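You operate a simulated robot arm through the tools that you are given. There is no shell and no other tool. Be economical: measure what you need, move in short steps, check, and stop when the job is done.

Carry out the task below with a simulated robot arm. There is one attempt and no reset: what you move stays moved.

TASK
Open the table drawer.
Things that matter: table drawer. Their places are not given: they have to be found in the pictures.

It is judged by the outcome, as a careful person would: the job done as asked, and still so three seconds after it is handed in. It fails if anything else is knocked over, pushed out of place, dropped, spilled or broken.

THE ROBOT
A 7-joint arm with a two-finger parallel gripper, fixed in place. Base frame: the origin is at the foot of the arm, x ahead of it, y to its left, z up. Lengths are in m, angles in rad, forces in N, time in s.
With the tool pointing down near the work surface it reaches from about 0.12 to 0.66 m from the base axis. Its first joint turns from -1.152 to 1.152 rad. Payload 2.4 kg.
Tool frame: the origin (TCP) lies between the finger pads and is the grasp point; the fingertips stand 0.03 m ahead of it; z points along the fingers, y is the line along which they close. The gripper opens to 0.094 m. The fingers are 0.028 m wide and 0.01 m thick; the gripper's body (0.05 by 0.096 m) begins 0.055 m behind the TCP.
Orientation is told as [roll, pitch, yaw] about the base's x, y, z axes, in that order, counted from this pose: with the fingers straight down and closing along the base's y, the tool's x points along the base's -x, its y along +y and its z along -z.

THE INTERFACE
- The arm moves only by the tool apply_moves. Its argument "deltas" is a list of rows, each an object of numbers (a shift or turn left out is 0, a gripper value left out holds the last): "tx", "ty", "tz": the shift along the tool's x, y, z in units of 20 mm (1.0 is 20 mm); "ax", "ay", "az": the turn, a rotation vector about the tool's x, y, z in units of 6 degrees (1.0 is 6 degrees). In form: [{"tx": .., "ty": .., "tz": .., "ax": .., "ay": .., "az": ..}, ...]. A call has 1 to 10 rows; each row shifts and turns the commanded pose from where the row before left it, along the tool's axes as they then stand. "claw" is the closure, from 0 (fully open) to 1 (shut), set as the call begins (left out, the last holds). A call with a number of a shift or a turn outside -1 to 1 is refused whole. A row lasts 0.2 s, in which the tool goes at most 0.05 m and 0.15 rad; a call with a longer step from one row to the next is refused whole, and so is a gripper value outside its range. A pose out of reach is approached as far as the arm can. The call stops where the force on the tool passes 40 N (or 10 N more than at its start, if that is more) or the arm is blocked; 0.2 s more then pass. The fingers move at their own pace (about 0.153 m/s each) and stop on an object; they squeeze with about 39 N. The grip force told is the motor's: it shows also when the fingers shut on nothing. Time passes only in rows, and 0.2 s behind the last, so rows that do not move let the fingers close. It gives the time, the measured TCP pose, the force on the tool (base axes), the opening and the grip force at its end, in the units of the frame above (readings bear some noise), and new pictures: "show" is both (left out), scene, wrist or none.
- Cameras (640 x 400 px; columns grow to the right, rows downward): "scene" is fixed at [0.0451, 0.4897, 1.4286]; the picture's right is [-0.60, -0.80, 0.00], its down [-0.58, 0.44, -0.69] and it looks along [0.55, -0.42, -0.72] (base axes); focal length 355 px, centre (320, 200). "wrist" rides on the gripper at [-0.037, 0, -0.058] in the tool frame; the picture's right is [0.00, -1.00, 0.00], its down [0.97, 0.00, -0.24] and it looks along [0.24, 0.00, 0.97] (tool axes); focal length 218 px, centre (320, 200).
- locate(camera, pixels): for up to 12 pixels [column, row] of the newest picture of that camera ("zoom" is the newest enlarged one), the place [x, y, z] in the base frame of the surface seen there, good to about 0.002 m. No time passes.
- close_up(camera, box): a new picture of the part [left, top, right, bottom] of that camera's present view, enlarged. No time passes.
- job_done(): hands the job in; it is judged then, once.

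Work in short steps. Measure before you move; look again where a grasp or a placing could have gone wrong, and mend it. You have 60 turns and 120 pictures in all, the two below and enlarged ones among them. Open the gripper and draw the arm clear of the work before you hand the job in, unless the task says otherwise; then end with one line.

The tools are called after "Call:" by a JSON object that holds its "name" and its "arguments". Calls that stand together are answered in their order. apply_moves: Moves the arm, as the interface text tells. Its arguments: {"type":"object","properties":{"deltas":{"type":"array","items":{"type":"object","properties":{"tx":{"type":"number"},"ty":{"type":"number"},"tz":{"type":"number"},"ax":{"type":"number"},"ay":{"type":"number"},"az":{"type":"number"}}}},"claw":{"type":"number"},"show":{"type":"string","enum":["both","scene","wrist","none"]}},"required":["deltas"]} The other tools are called the same way: locate (camera, pixels) gives the place of the surface under pixels of a picture; close_up (camera, box) takes an enlarged picture of a part of a camera's view; job_done () hands the job in.

At the start:

```text
time: 0.0
tcp_pos: [0.4429, 0.1237, 0.9246]
tool_rot: [0.001, -0.001, 0.001]
ft_force: [0.1, -0.5, 0.5]
grip_width: 0.0946
finger_force: 0.0
```

scene: 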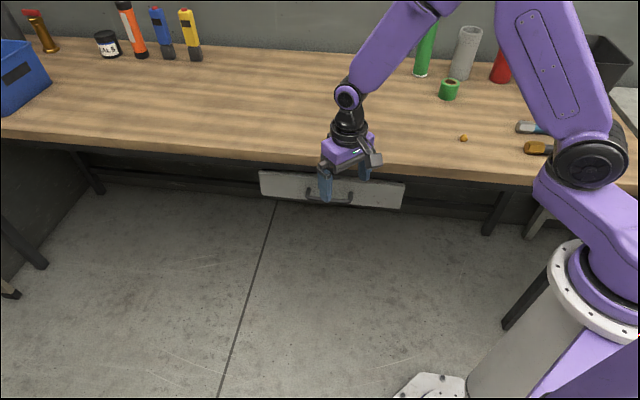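
wrist: 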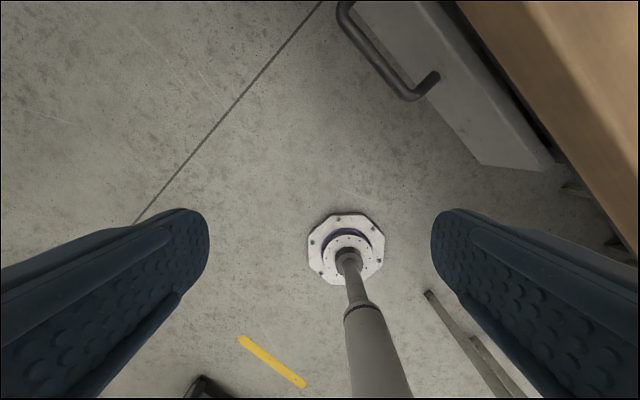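

The drawer front and its bar handle are visible under the table edge (scene about 330,195). I'll measure it with close-ups.

Call:
{"name": "close_up", "arguments": {"camera": "scene", "box": [250, 140, 410, 240]}}

Call:
{"name": "locate", "arguments": {"camera": "wrist", "pixels": [[345, 10], [370, 50], [395, 88], [410, 97], [430, 80], [475, 155], [360, 5], [545, 160], [440, 10], [520, 40], [380, 60], [600, 150]]}}

Call:
{"name": "locate", "arguments": {"camera": "scene", "pixels": [[262, 172], [262, 196], [403, 184], [400, 207], [307, 196], [342, 202], [351, 194], [290, 160], [380, 165], [290, 185], [385, 195], [300, 173]]}}

```text
4.00 times, centred on (330, 190) of scene
```

zoom: 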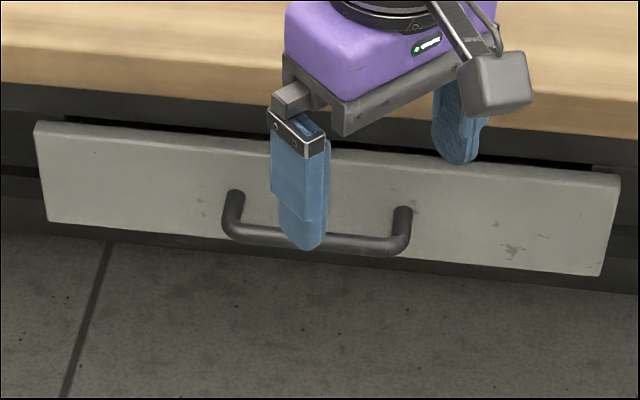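

```text
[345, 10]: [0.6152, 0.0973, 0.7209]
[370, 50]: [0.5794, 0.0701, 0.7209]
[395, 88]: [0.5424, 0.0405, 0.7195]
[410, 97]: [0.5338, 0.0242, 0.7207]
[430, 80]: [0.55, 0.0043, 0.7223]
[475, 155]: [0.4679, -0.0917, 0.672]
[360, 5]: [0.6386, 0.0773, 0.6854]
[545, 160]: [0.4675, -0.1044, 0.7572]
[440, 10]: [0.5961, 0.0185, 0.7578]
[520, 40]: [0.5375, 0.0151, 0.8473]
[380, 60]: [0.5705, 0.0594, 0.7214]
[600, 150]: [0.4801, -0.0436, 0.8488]
```

```text
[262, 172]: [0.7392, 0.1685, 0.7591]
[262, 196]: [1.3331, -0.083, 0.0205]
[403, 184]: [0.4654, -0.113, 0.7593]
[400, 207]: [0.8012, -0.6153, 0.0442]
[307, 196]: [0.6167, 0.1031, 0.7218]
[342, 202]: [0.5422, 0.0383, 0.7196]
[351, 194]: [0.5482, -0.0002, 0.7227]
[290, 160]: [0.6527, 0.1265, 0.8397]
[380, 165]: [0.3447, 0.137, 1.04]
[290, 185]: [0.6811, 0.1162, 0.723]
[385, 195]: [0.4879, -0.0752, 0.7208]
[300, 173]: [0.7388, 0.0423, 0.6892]
```

The bar is centred at about (0.574, 0.063, 0.716) and parallel to the 45° table edge. The drawer opens along about (-0.71, 0.71, 0), and the table top overhangs almost to the bar, so I'll come in near-horizontally. First I yaw the tool 45°.

Call:
{"name": "apply_moves", "arguments": {"deltas": [{"az": -0.94}, {"az": -0.94}, {"az": -0.94}, {"az": -0.94}, {"az": -0.94}, {"az": -0.94}, {"az": -0.94}, {"az": -0.92}, {}], "show": "none"}}

Call:
{"name": "apply_moves", "arguments": {"deltas": [{"ax": 1}, {"ax": 1}, {"ax": 1}, {"ax": 1}, {"ax": 1}, {"ax": 1}, {"ax": 1}, {"ax": 1}, {"ax": 1}, {}]}}

```text
time: 2.0
tcp_pos: [0.4441, 0.1229, 0.9243]
tool_rot: [0.0, 0.001, 0.786]
ft_force: [0.3, -0.4, 0.4]
grip_width: 0.094
finger_force: 0.0
```

```text
time: 4.2
tcp_pos: [0.4446, 0.1239, 0.9259]
tool_rot: [-0.944, 0.0, 0.786]
ft_force: [-0.3, -0.1, 0.0]
grip_width: 0.0943
finger_force: 0.0
```

scene: 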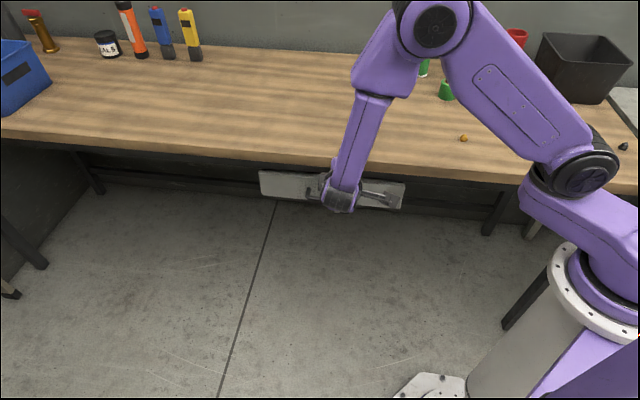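
wrist: 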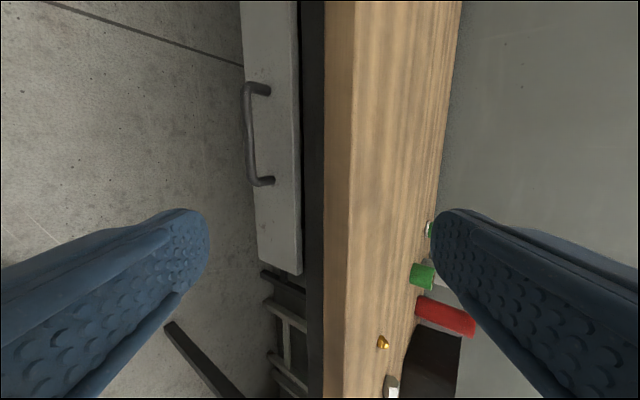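

The orientation works. I'll tilt on to about 70° and measure the handle and table edge more closely.

Call:
{"name": "apply_moves", "arguments": {"deltas": [{"ax": 1}, {"ax": 1}, {"ax": 0.8}, {}]}}

Call:
{"name": "close_up", "arguments": {"camera": "wrist", "box": [200, 20, 360, 120]}}

```text
time: 5.2
tcp_pos: [0.4431, 0.123, 0.9255]
tool_rot: [-1.238, 0.001, 0.786]
ft_force: [0.4, 0.5, 0.0]
grip_width: 0.0938
finger_force: 0.1
```

scene: 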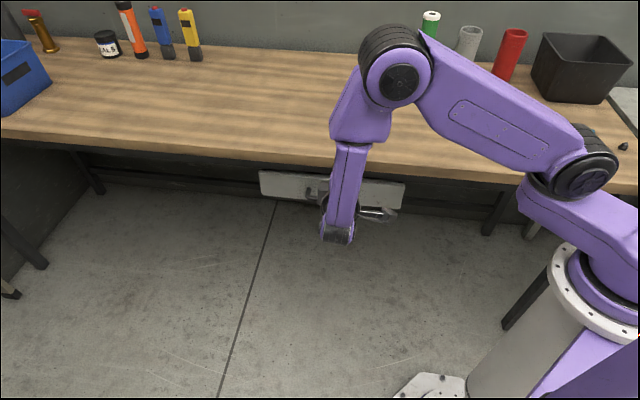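
wrist: 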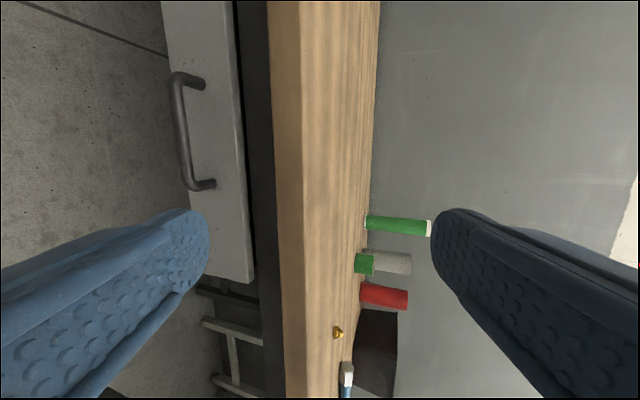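

```text
4.00 times, centred on (280, 70) of wrist
```

zoom: 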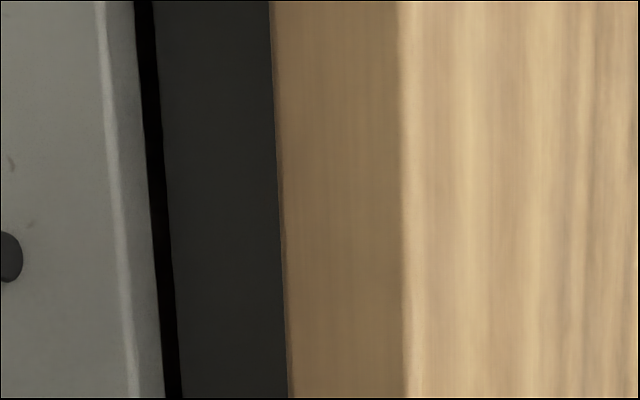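

Call:
{"name": "locate", "arguments": {"camera": "wrist", "pixels": [[174, 100], [178, 120], [181, 140], [184, 160], [187, 180], [174, 85], [275, 150], [298, 150], [215, 130], [208, 184], [200, 84], [184, 140]]}}

Call:
{"name": "close_up", "arguments": {"camera": "wrist", "box": [140, 60, 268, 140]}}

```text
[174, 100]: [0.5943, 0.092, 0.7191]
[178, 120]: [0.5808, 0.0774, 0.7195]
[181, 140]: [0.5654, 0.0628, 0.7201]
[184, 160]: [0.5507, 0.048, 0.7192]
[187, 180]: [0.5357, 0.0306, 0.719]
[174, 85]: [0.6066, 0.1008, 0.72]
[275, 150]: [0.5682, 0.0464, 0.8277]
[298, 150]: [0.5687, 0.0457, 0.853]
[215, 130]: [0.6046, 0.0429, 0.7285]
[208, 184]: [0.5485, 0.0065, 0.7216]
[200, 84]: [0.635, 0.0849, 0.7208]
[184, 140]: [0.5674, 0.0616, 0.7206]
```

```text
5.00 times, centred on (204, 100) of wrist
```

zoom: 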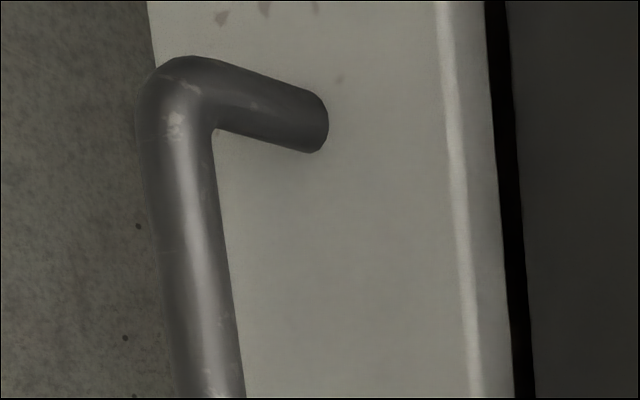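

Bar centre is about (0.573, 0.064, 0.717), 0.037 m in front of the drawer face, with the table underside at z≈0.828. I move to a pregrasp point 0.10 m back along the tool axis.

Call:
{"name": "apply_moves", "arguments": {"deltas": [{"tx": -0.309, "ty": 0.958, "tz": 0.585}, {"tx": -0.309, "ty": 0.958, "tz": 0.585}, {"tx": -0.309, "ty": 0.958, "tz": 0.585}, {"tx": -0.309, "ty": 0.958, "tz": 0.585}, {"tx": -0.309, "ty": 0.958, "tz": 0.585}, {"tx": -0.309, "ty": 0.958, "tz": 0.585}, {"tx": -0.309, "ty": 0.958, "tz": 0.585}, {"tx": -0.309, "ty": 0.958, "tz": 0.585}, {}]}}

```text
time: 7.2
tcp_pos: [0.505, 0.1306, 0.749]
tool_rot: [-1.236, -0.001, 0.785]
ft_force: [-0.6, 1.0, 0.2]
grip_width: 0.0939
finger_force: 0.1
```

scene: 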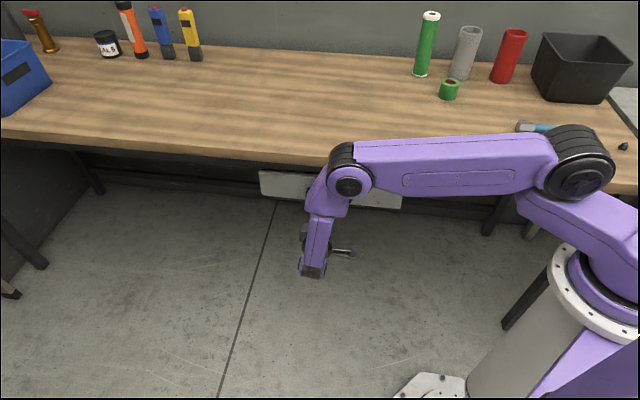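
wrist: 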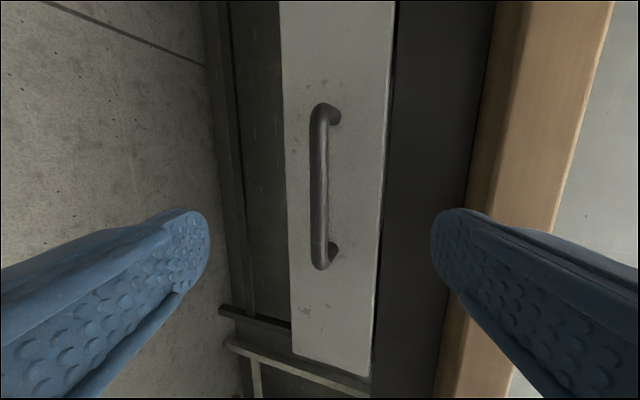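

The bar sits centred between the fingers. I narrow the opening to about 0.05 m and advance 0.087 m.

Call:
{"name": "apply_moves", "arguments": {"claw": 0.45, "deltas": [{}, {"tz": 0.8}, {"tz": 0.8}, {"tz": 0.8}, {"tz": 0.8}, {}]}}

```text
time: 8.6
tcp_pos: [0.548, 0.0885, 0.7273]
tool_rot: [-1.235, -0.001, 0.786]
ft_force: [-0.8, -0.4, -0.2]
grip_width: 0.0515
finger_force: 0.1
```

scene: 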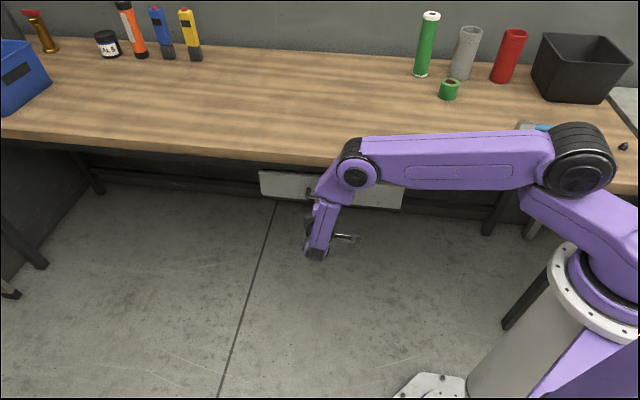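
wrist: 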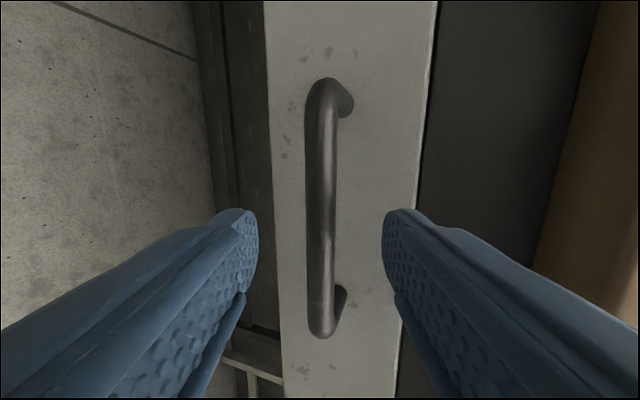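

Well aligned. I advance the last 0.026 m and close on the bar.

Call:
{"name": "apply_moves", "arguments": {"deltas": [{"tz": 0.65}, {"tz": 0.65}, {}], "show": "wrist"}}

Call:
{"name": "apply_moves", "arguments": {"claw": 1, "deltas": [{}, {}, {}]}}

```text
time: 9.4
tcp_pos: [0.5655, 0.0705, 0.7184]
tool_rot: [-1.237, 0.001, 0.785]
ft_force: [0.2, -0.5, 0.5]
grip_width: 0.0517
finger_force: 0.2
```

wrist: 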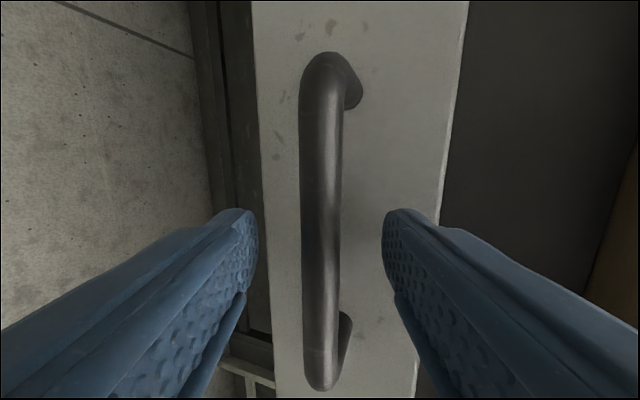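

```text
time: 10.2
tcp_pos: [0.5657, 0.0725, 0.7194]
tool_rot: [-1.235, -0.001, 0.786]
ft_force: [0.0, -0.2, 1.6]
grip_width: 0.0135
finger_force: 45.2
```

scene: 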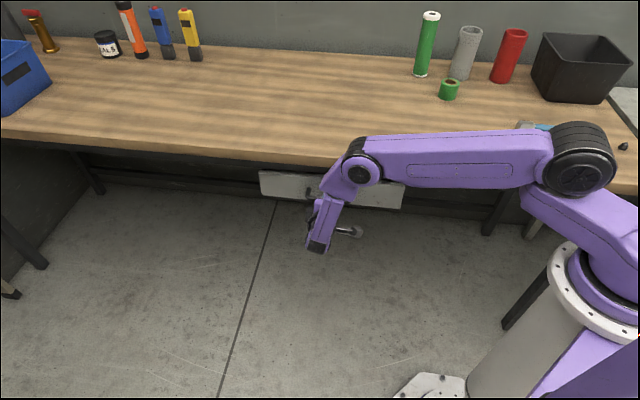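
wrist: 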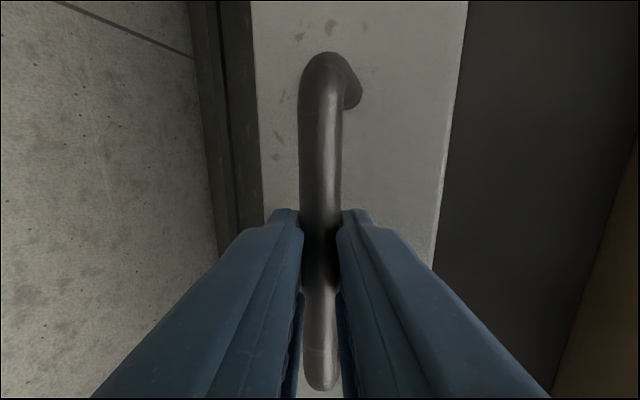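

The bar is gripped (0.0135 m, 45 N). I pull straight out horizontally.

Call:
{"name": "apply_moves", "arguments": {"deltas": [{"tz": -0.47, "ty": 0.164}, {"tz": -0.47, "ty": 0.164}, {"tz": -0.47, "ty": 0.164}, {"tz": -0.47, "ty": 0.164}, {"tz": -0.47, "ty": 0.164}, {"tz": -0.47, "ty": 0.164}, {}]}}

```text
time: 11.8
tcp_pos: [0.5228, 0.114, 0.7196]
tool_rot: [-1.235, 0.002, 0.786]
ft_force: [4.4, 4.2, -18.0]
grip_width: 0.0136
finger_force: 44.5
```

scene: 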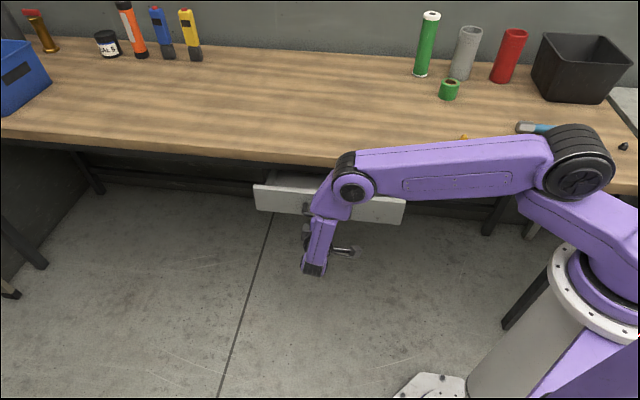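
wrist: 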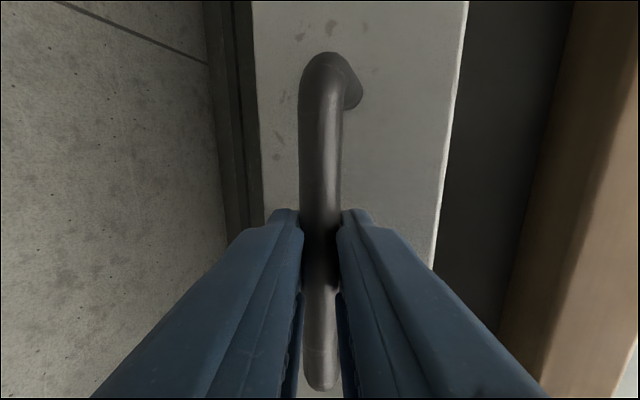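

The drawer is following, about 0.06 m out. There's a slight vertical load, so I continue with a touch of downward correction.

Call:
{"name": "apply_moves", "arguments": {"deltas": [{"tz": -0.46, "ty": 0.19}, {"tz": -0.46, "ty": 0.18}, {"tz": -0.47, "ty": 0.164}, {"tz": -0.47, "ty": 0.164}, {"tz": -0.47, "ty": 0.164}, {"tz": -0.47, "ty": 0.164}, {}]}}

```text
time: 13.4
tcp_pos: [0.4812, 0.1562, 0.7196]
tool_rot: [-1.241, 0.001, 0.782]
ft_force: [-6.0, -5.7, 22.9]
grip_width: 0.0138
finger_force: 45.3
```

scene: 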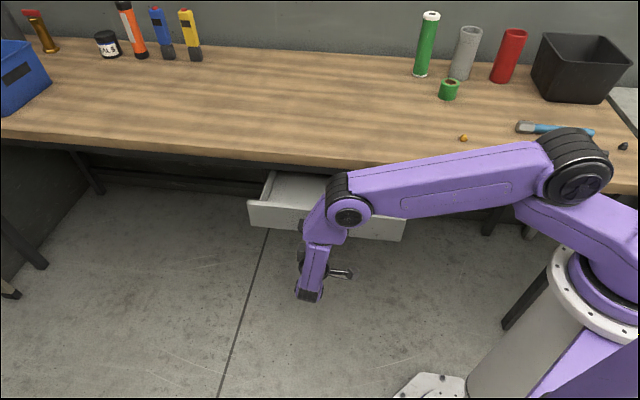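
wrist: 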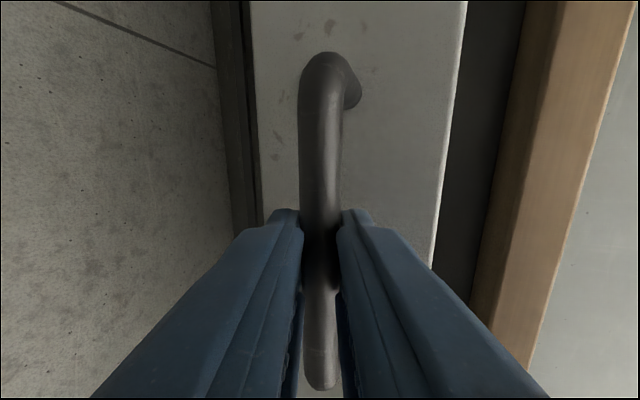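

It's 0.12 m out and the load has changed sign. I correct by a fraction of a millimetre and continue.

Call:
{"name": "apply_moves", "arguments": {"deltas": [{"tz": -0.475, "ty": 0.142, "tx": 0.008}, {"tz": -0.47, "ty": 0.164, "tx": 0.006}, {"tz": -0.47, "ty": 0.164, "tx": 0.004}, {"tz": -0.47, "ty": 0.164, "tx": 0.004}, {"tz": -0.47, "ty": 0.164, "tx": 0.004}, {"tz": -0.47, "ty": 0.164, "tx": 0.004}, {}]}}

```text
time: 15.0
tcp_pos: [0.4401, 0.1975, 0.7204]
tool_rot: [-1.242, 0.0, 0.784]
ft_force: [-8.6, -7.4, 21.9]
grip_width: 0.0138
finger_force: 44.8
```

scene: 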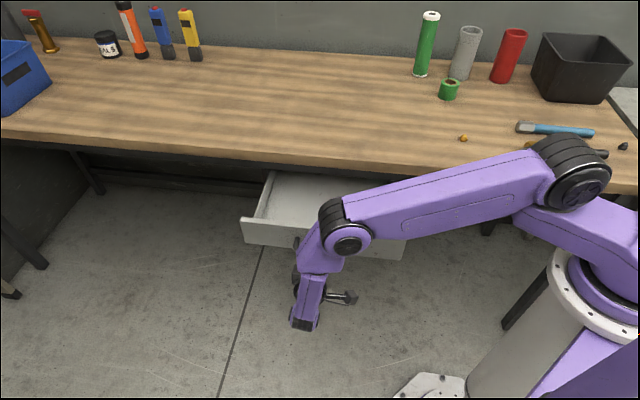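
wrist: 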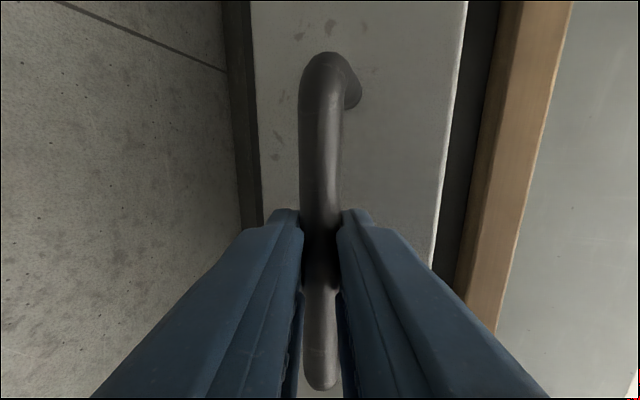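

0.18 m out and still moving freely. I keep pulling toward full extension.

Call:
{"name": "apply_moves", "arguments": {"deltas": [{"tz": -0.475, "ty": 0.13, "tx": 0.015}, {"tz": -0.475, "ty": 0.15, "tx": 0.01}, {"tz": -0.47, "ty": 0.164, "tx": 0.005}, {"tz": -0.47, "ty": 0.164, "tx": 0.005}, {"tz": -0.47, "ty": 0.164, "tx": 0.005}, {"tz": -0.47, "ty": 0.164, "tx": 0.005}, {}]}}

```text
time: 16.6
tcp_pos: [0.3952, 0.2408, 0.7195]
tool_rot: [-1.233, 0.002, 0.788]
ft_force: [7.0, 7.0, -16.1]
grip_width: 0.014
finger_force: 44.9
```

scene: 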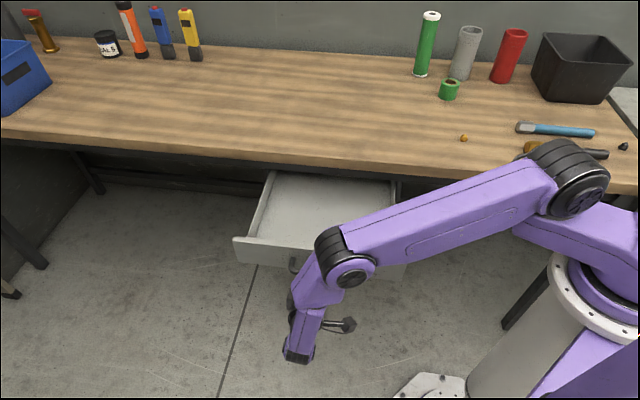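
wrist: 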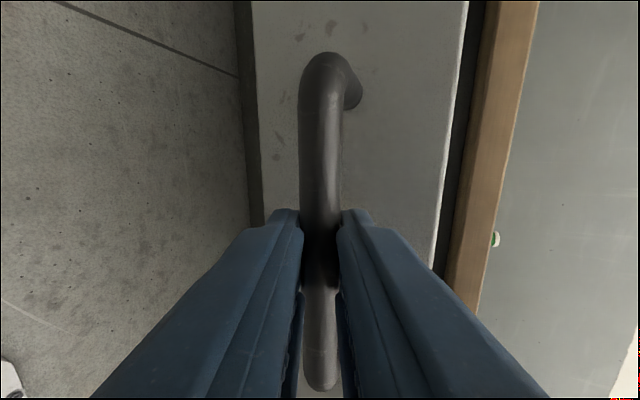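

0.24 m out with no stop felt yet. I pull a little more with small corrections.

Call:
{"name": "apply_moves", "arguments": {"deltas": [{"tz": -0.46, "ty": 0.19, "tx": -0.008}, {"tz": -0.47, "ty": 0.17}, {"tz": -0.47, "ty": 0.164}, {"tz": -0.47, "ty": 0.164}, {"tz": -0.47, "ty": 0.164}, {"tz": -0.47, "ty": 0.164}, {}]}}

```text
time: 17.4
tcp_pos: [0.3816, 0.2558, 0.7189]
tool_rot: [-1.24, 0.002, 0.778]
ft_force: [7.5, 1.8, -3.5]
grip_width: 0.0135
finger_force: 45.1
stopped in row 4: the force on the tool passed its limit (the readings are from after the stop); the commanded pose is now the measured one
```

scene: 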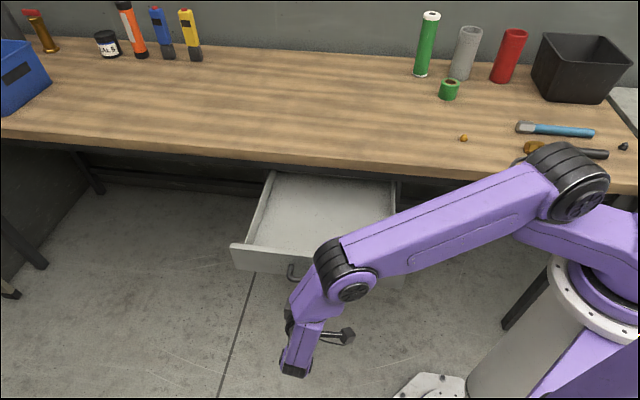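
wrist: 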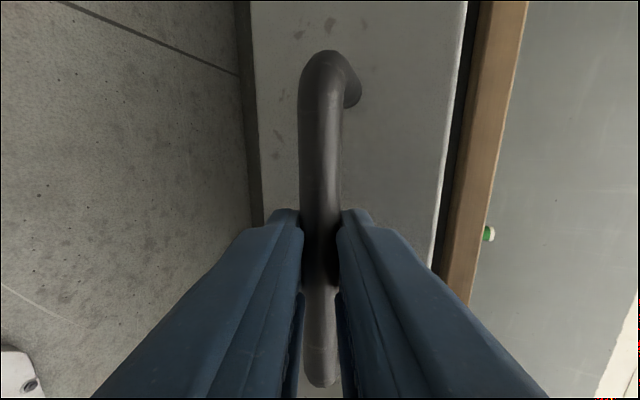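

The drawer reached its end stop at about 0.26 m, so it's fully open. I open the fingers partway, then back straight off.

Call:
{"name": "apply_moves", "arguments": {"claw": 0.5, "deltas": [{}, {}], "show": "wrist"}}

Call:
{"name": "apply_moves", "arguments": {"deltas": [{"tz": -0.5}, {"tz": -0.7}, {"tz": -0.8}, {"tz": -0.8}, {"tz": -0.8}, {"tz": -0.8}, {}]}}

```text
time: 18.0
tcp_pos: [0.38, 0.2559, 0.7191]
tool_rot: [-1.24, 0.001, 0.779]
ft_force: [0.3, -0.1, 0.5]
grip_width: 0.0468
finger_force: 0.0
```

wrist: 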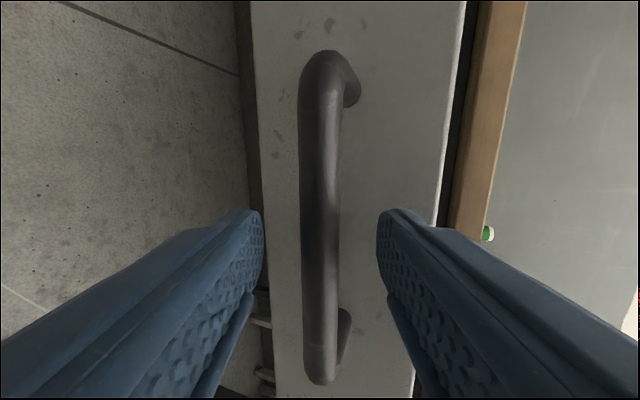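

```text
time: 19.6
tcp_pos: [0.3226, 0.3151, 0.7483]
tool_rot: [-1.241, 0.002, 0.778]
ft_force: [0.8, -1.6, 0.2]
grip_width: 0.0472
finger_force: 0.1
```

scene: 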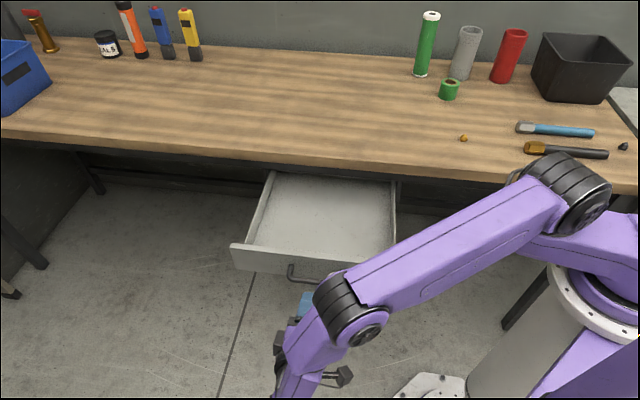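
wrist: 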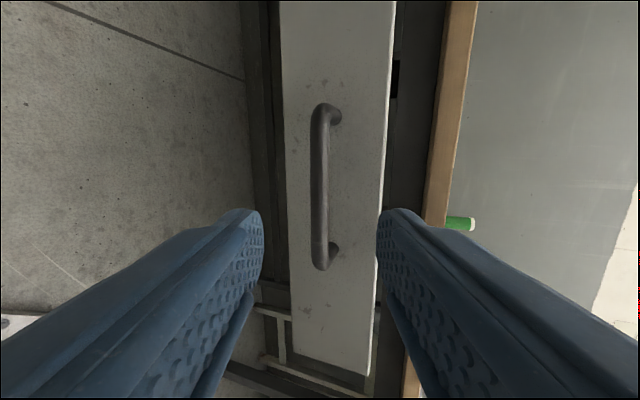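

The drawer stays open and the tool is clear. I open the gripper fully and check it holds.

Call:
{"name": "apply_moves", "arguments": {"claw": 0, "deltas": [{"tz": -0.6}, {"tz": -0.6}, {}, {}, {}], "show": "scene"}}

```text
time: 20.8
tcp_pos: [0.3065, 0.3317, 0.7564]
tool_rot: [-1.241, 0.004, 0.778]
ft_force: [0.8, 0.6, 0.5]
grip_width: 0.094
finger_force: 0.1
```

scene: 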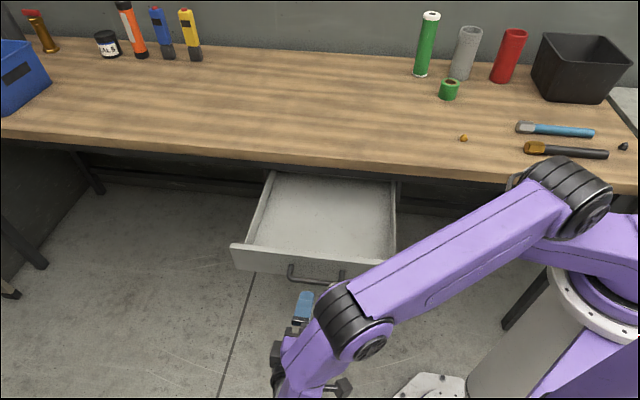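

The drawer is fully open and stationary, the arm is clear, and nothing on the table has moved. I'm handing the job in.

Call:
{"name": "job_done", "arguments": {}}

```text
The job is handed in.
```

The table drawer is open to its end stop, about 0.26 m out, with the gripper released and the arm clear of it; nothing else was moved.
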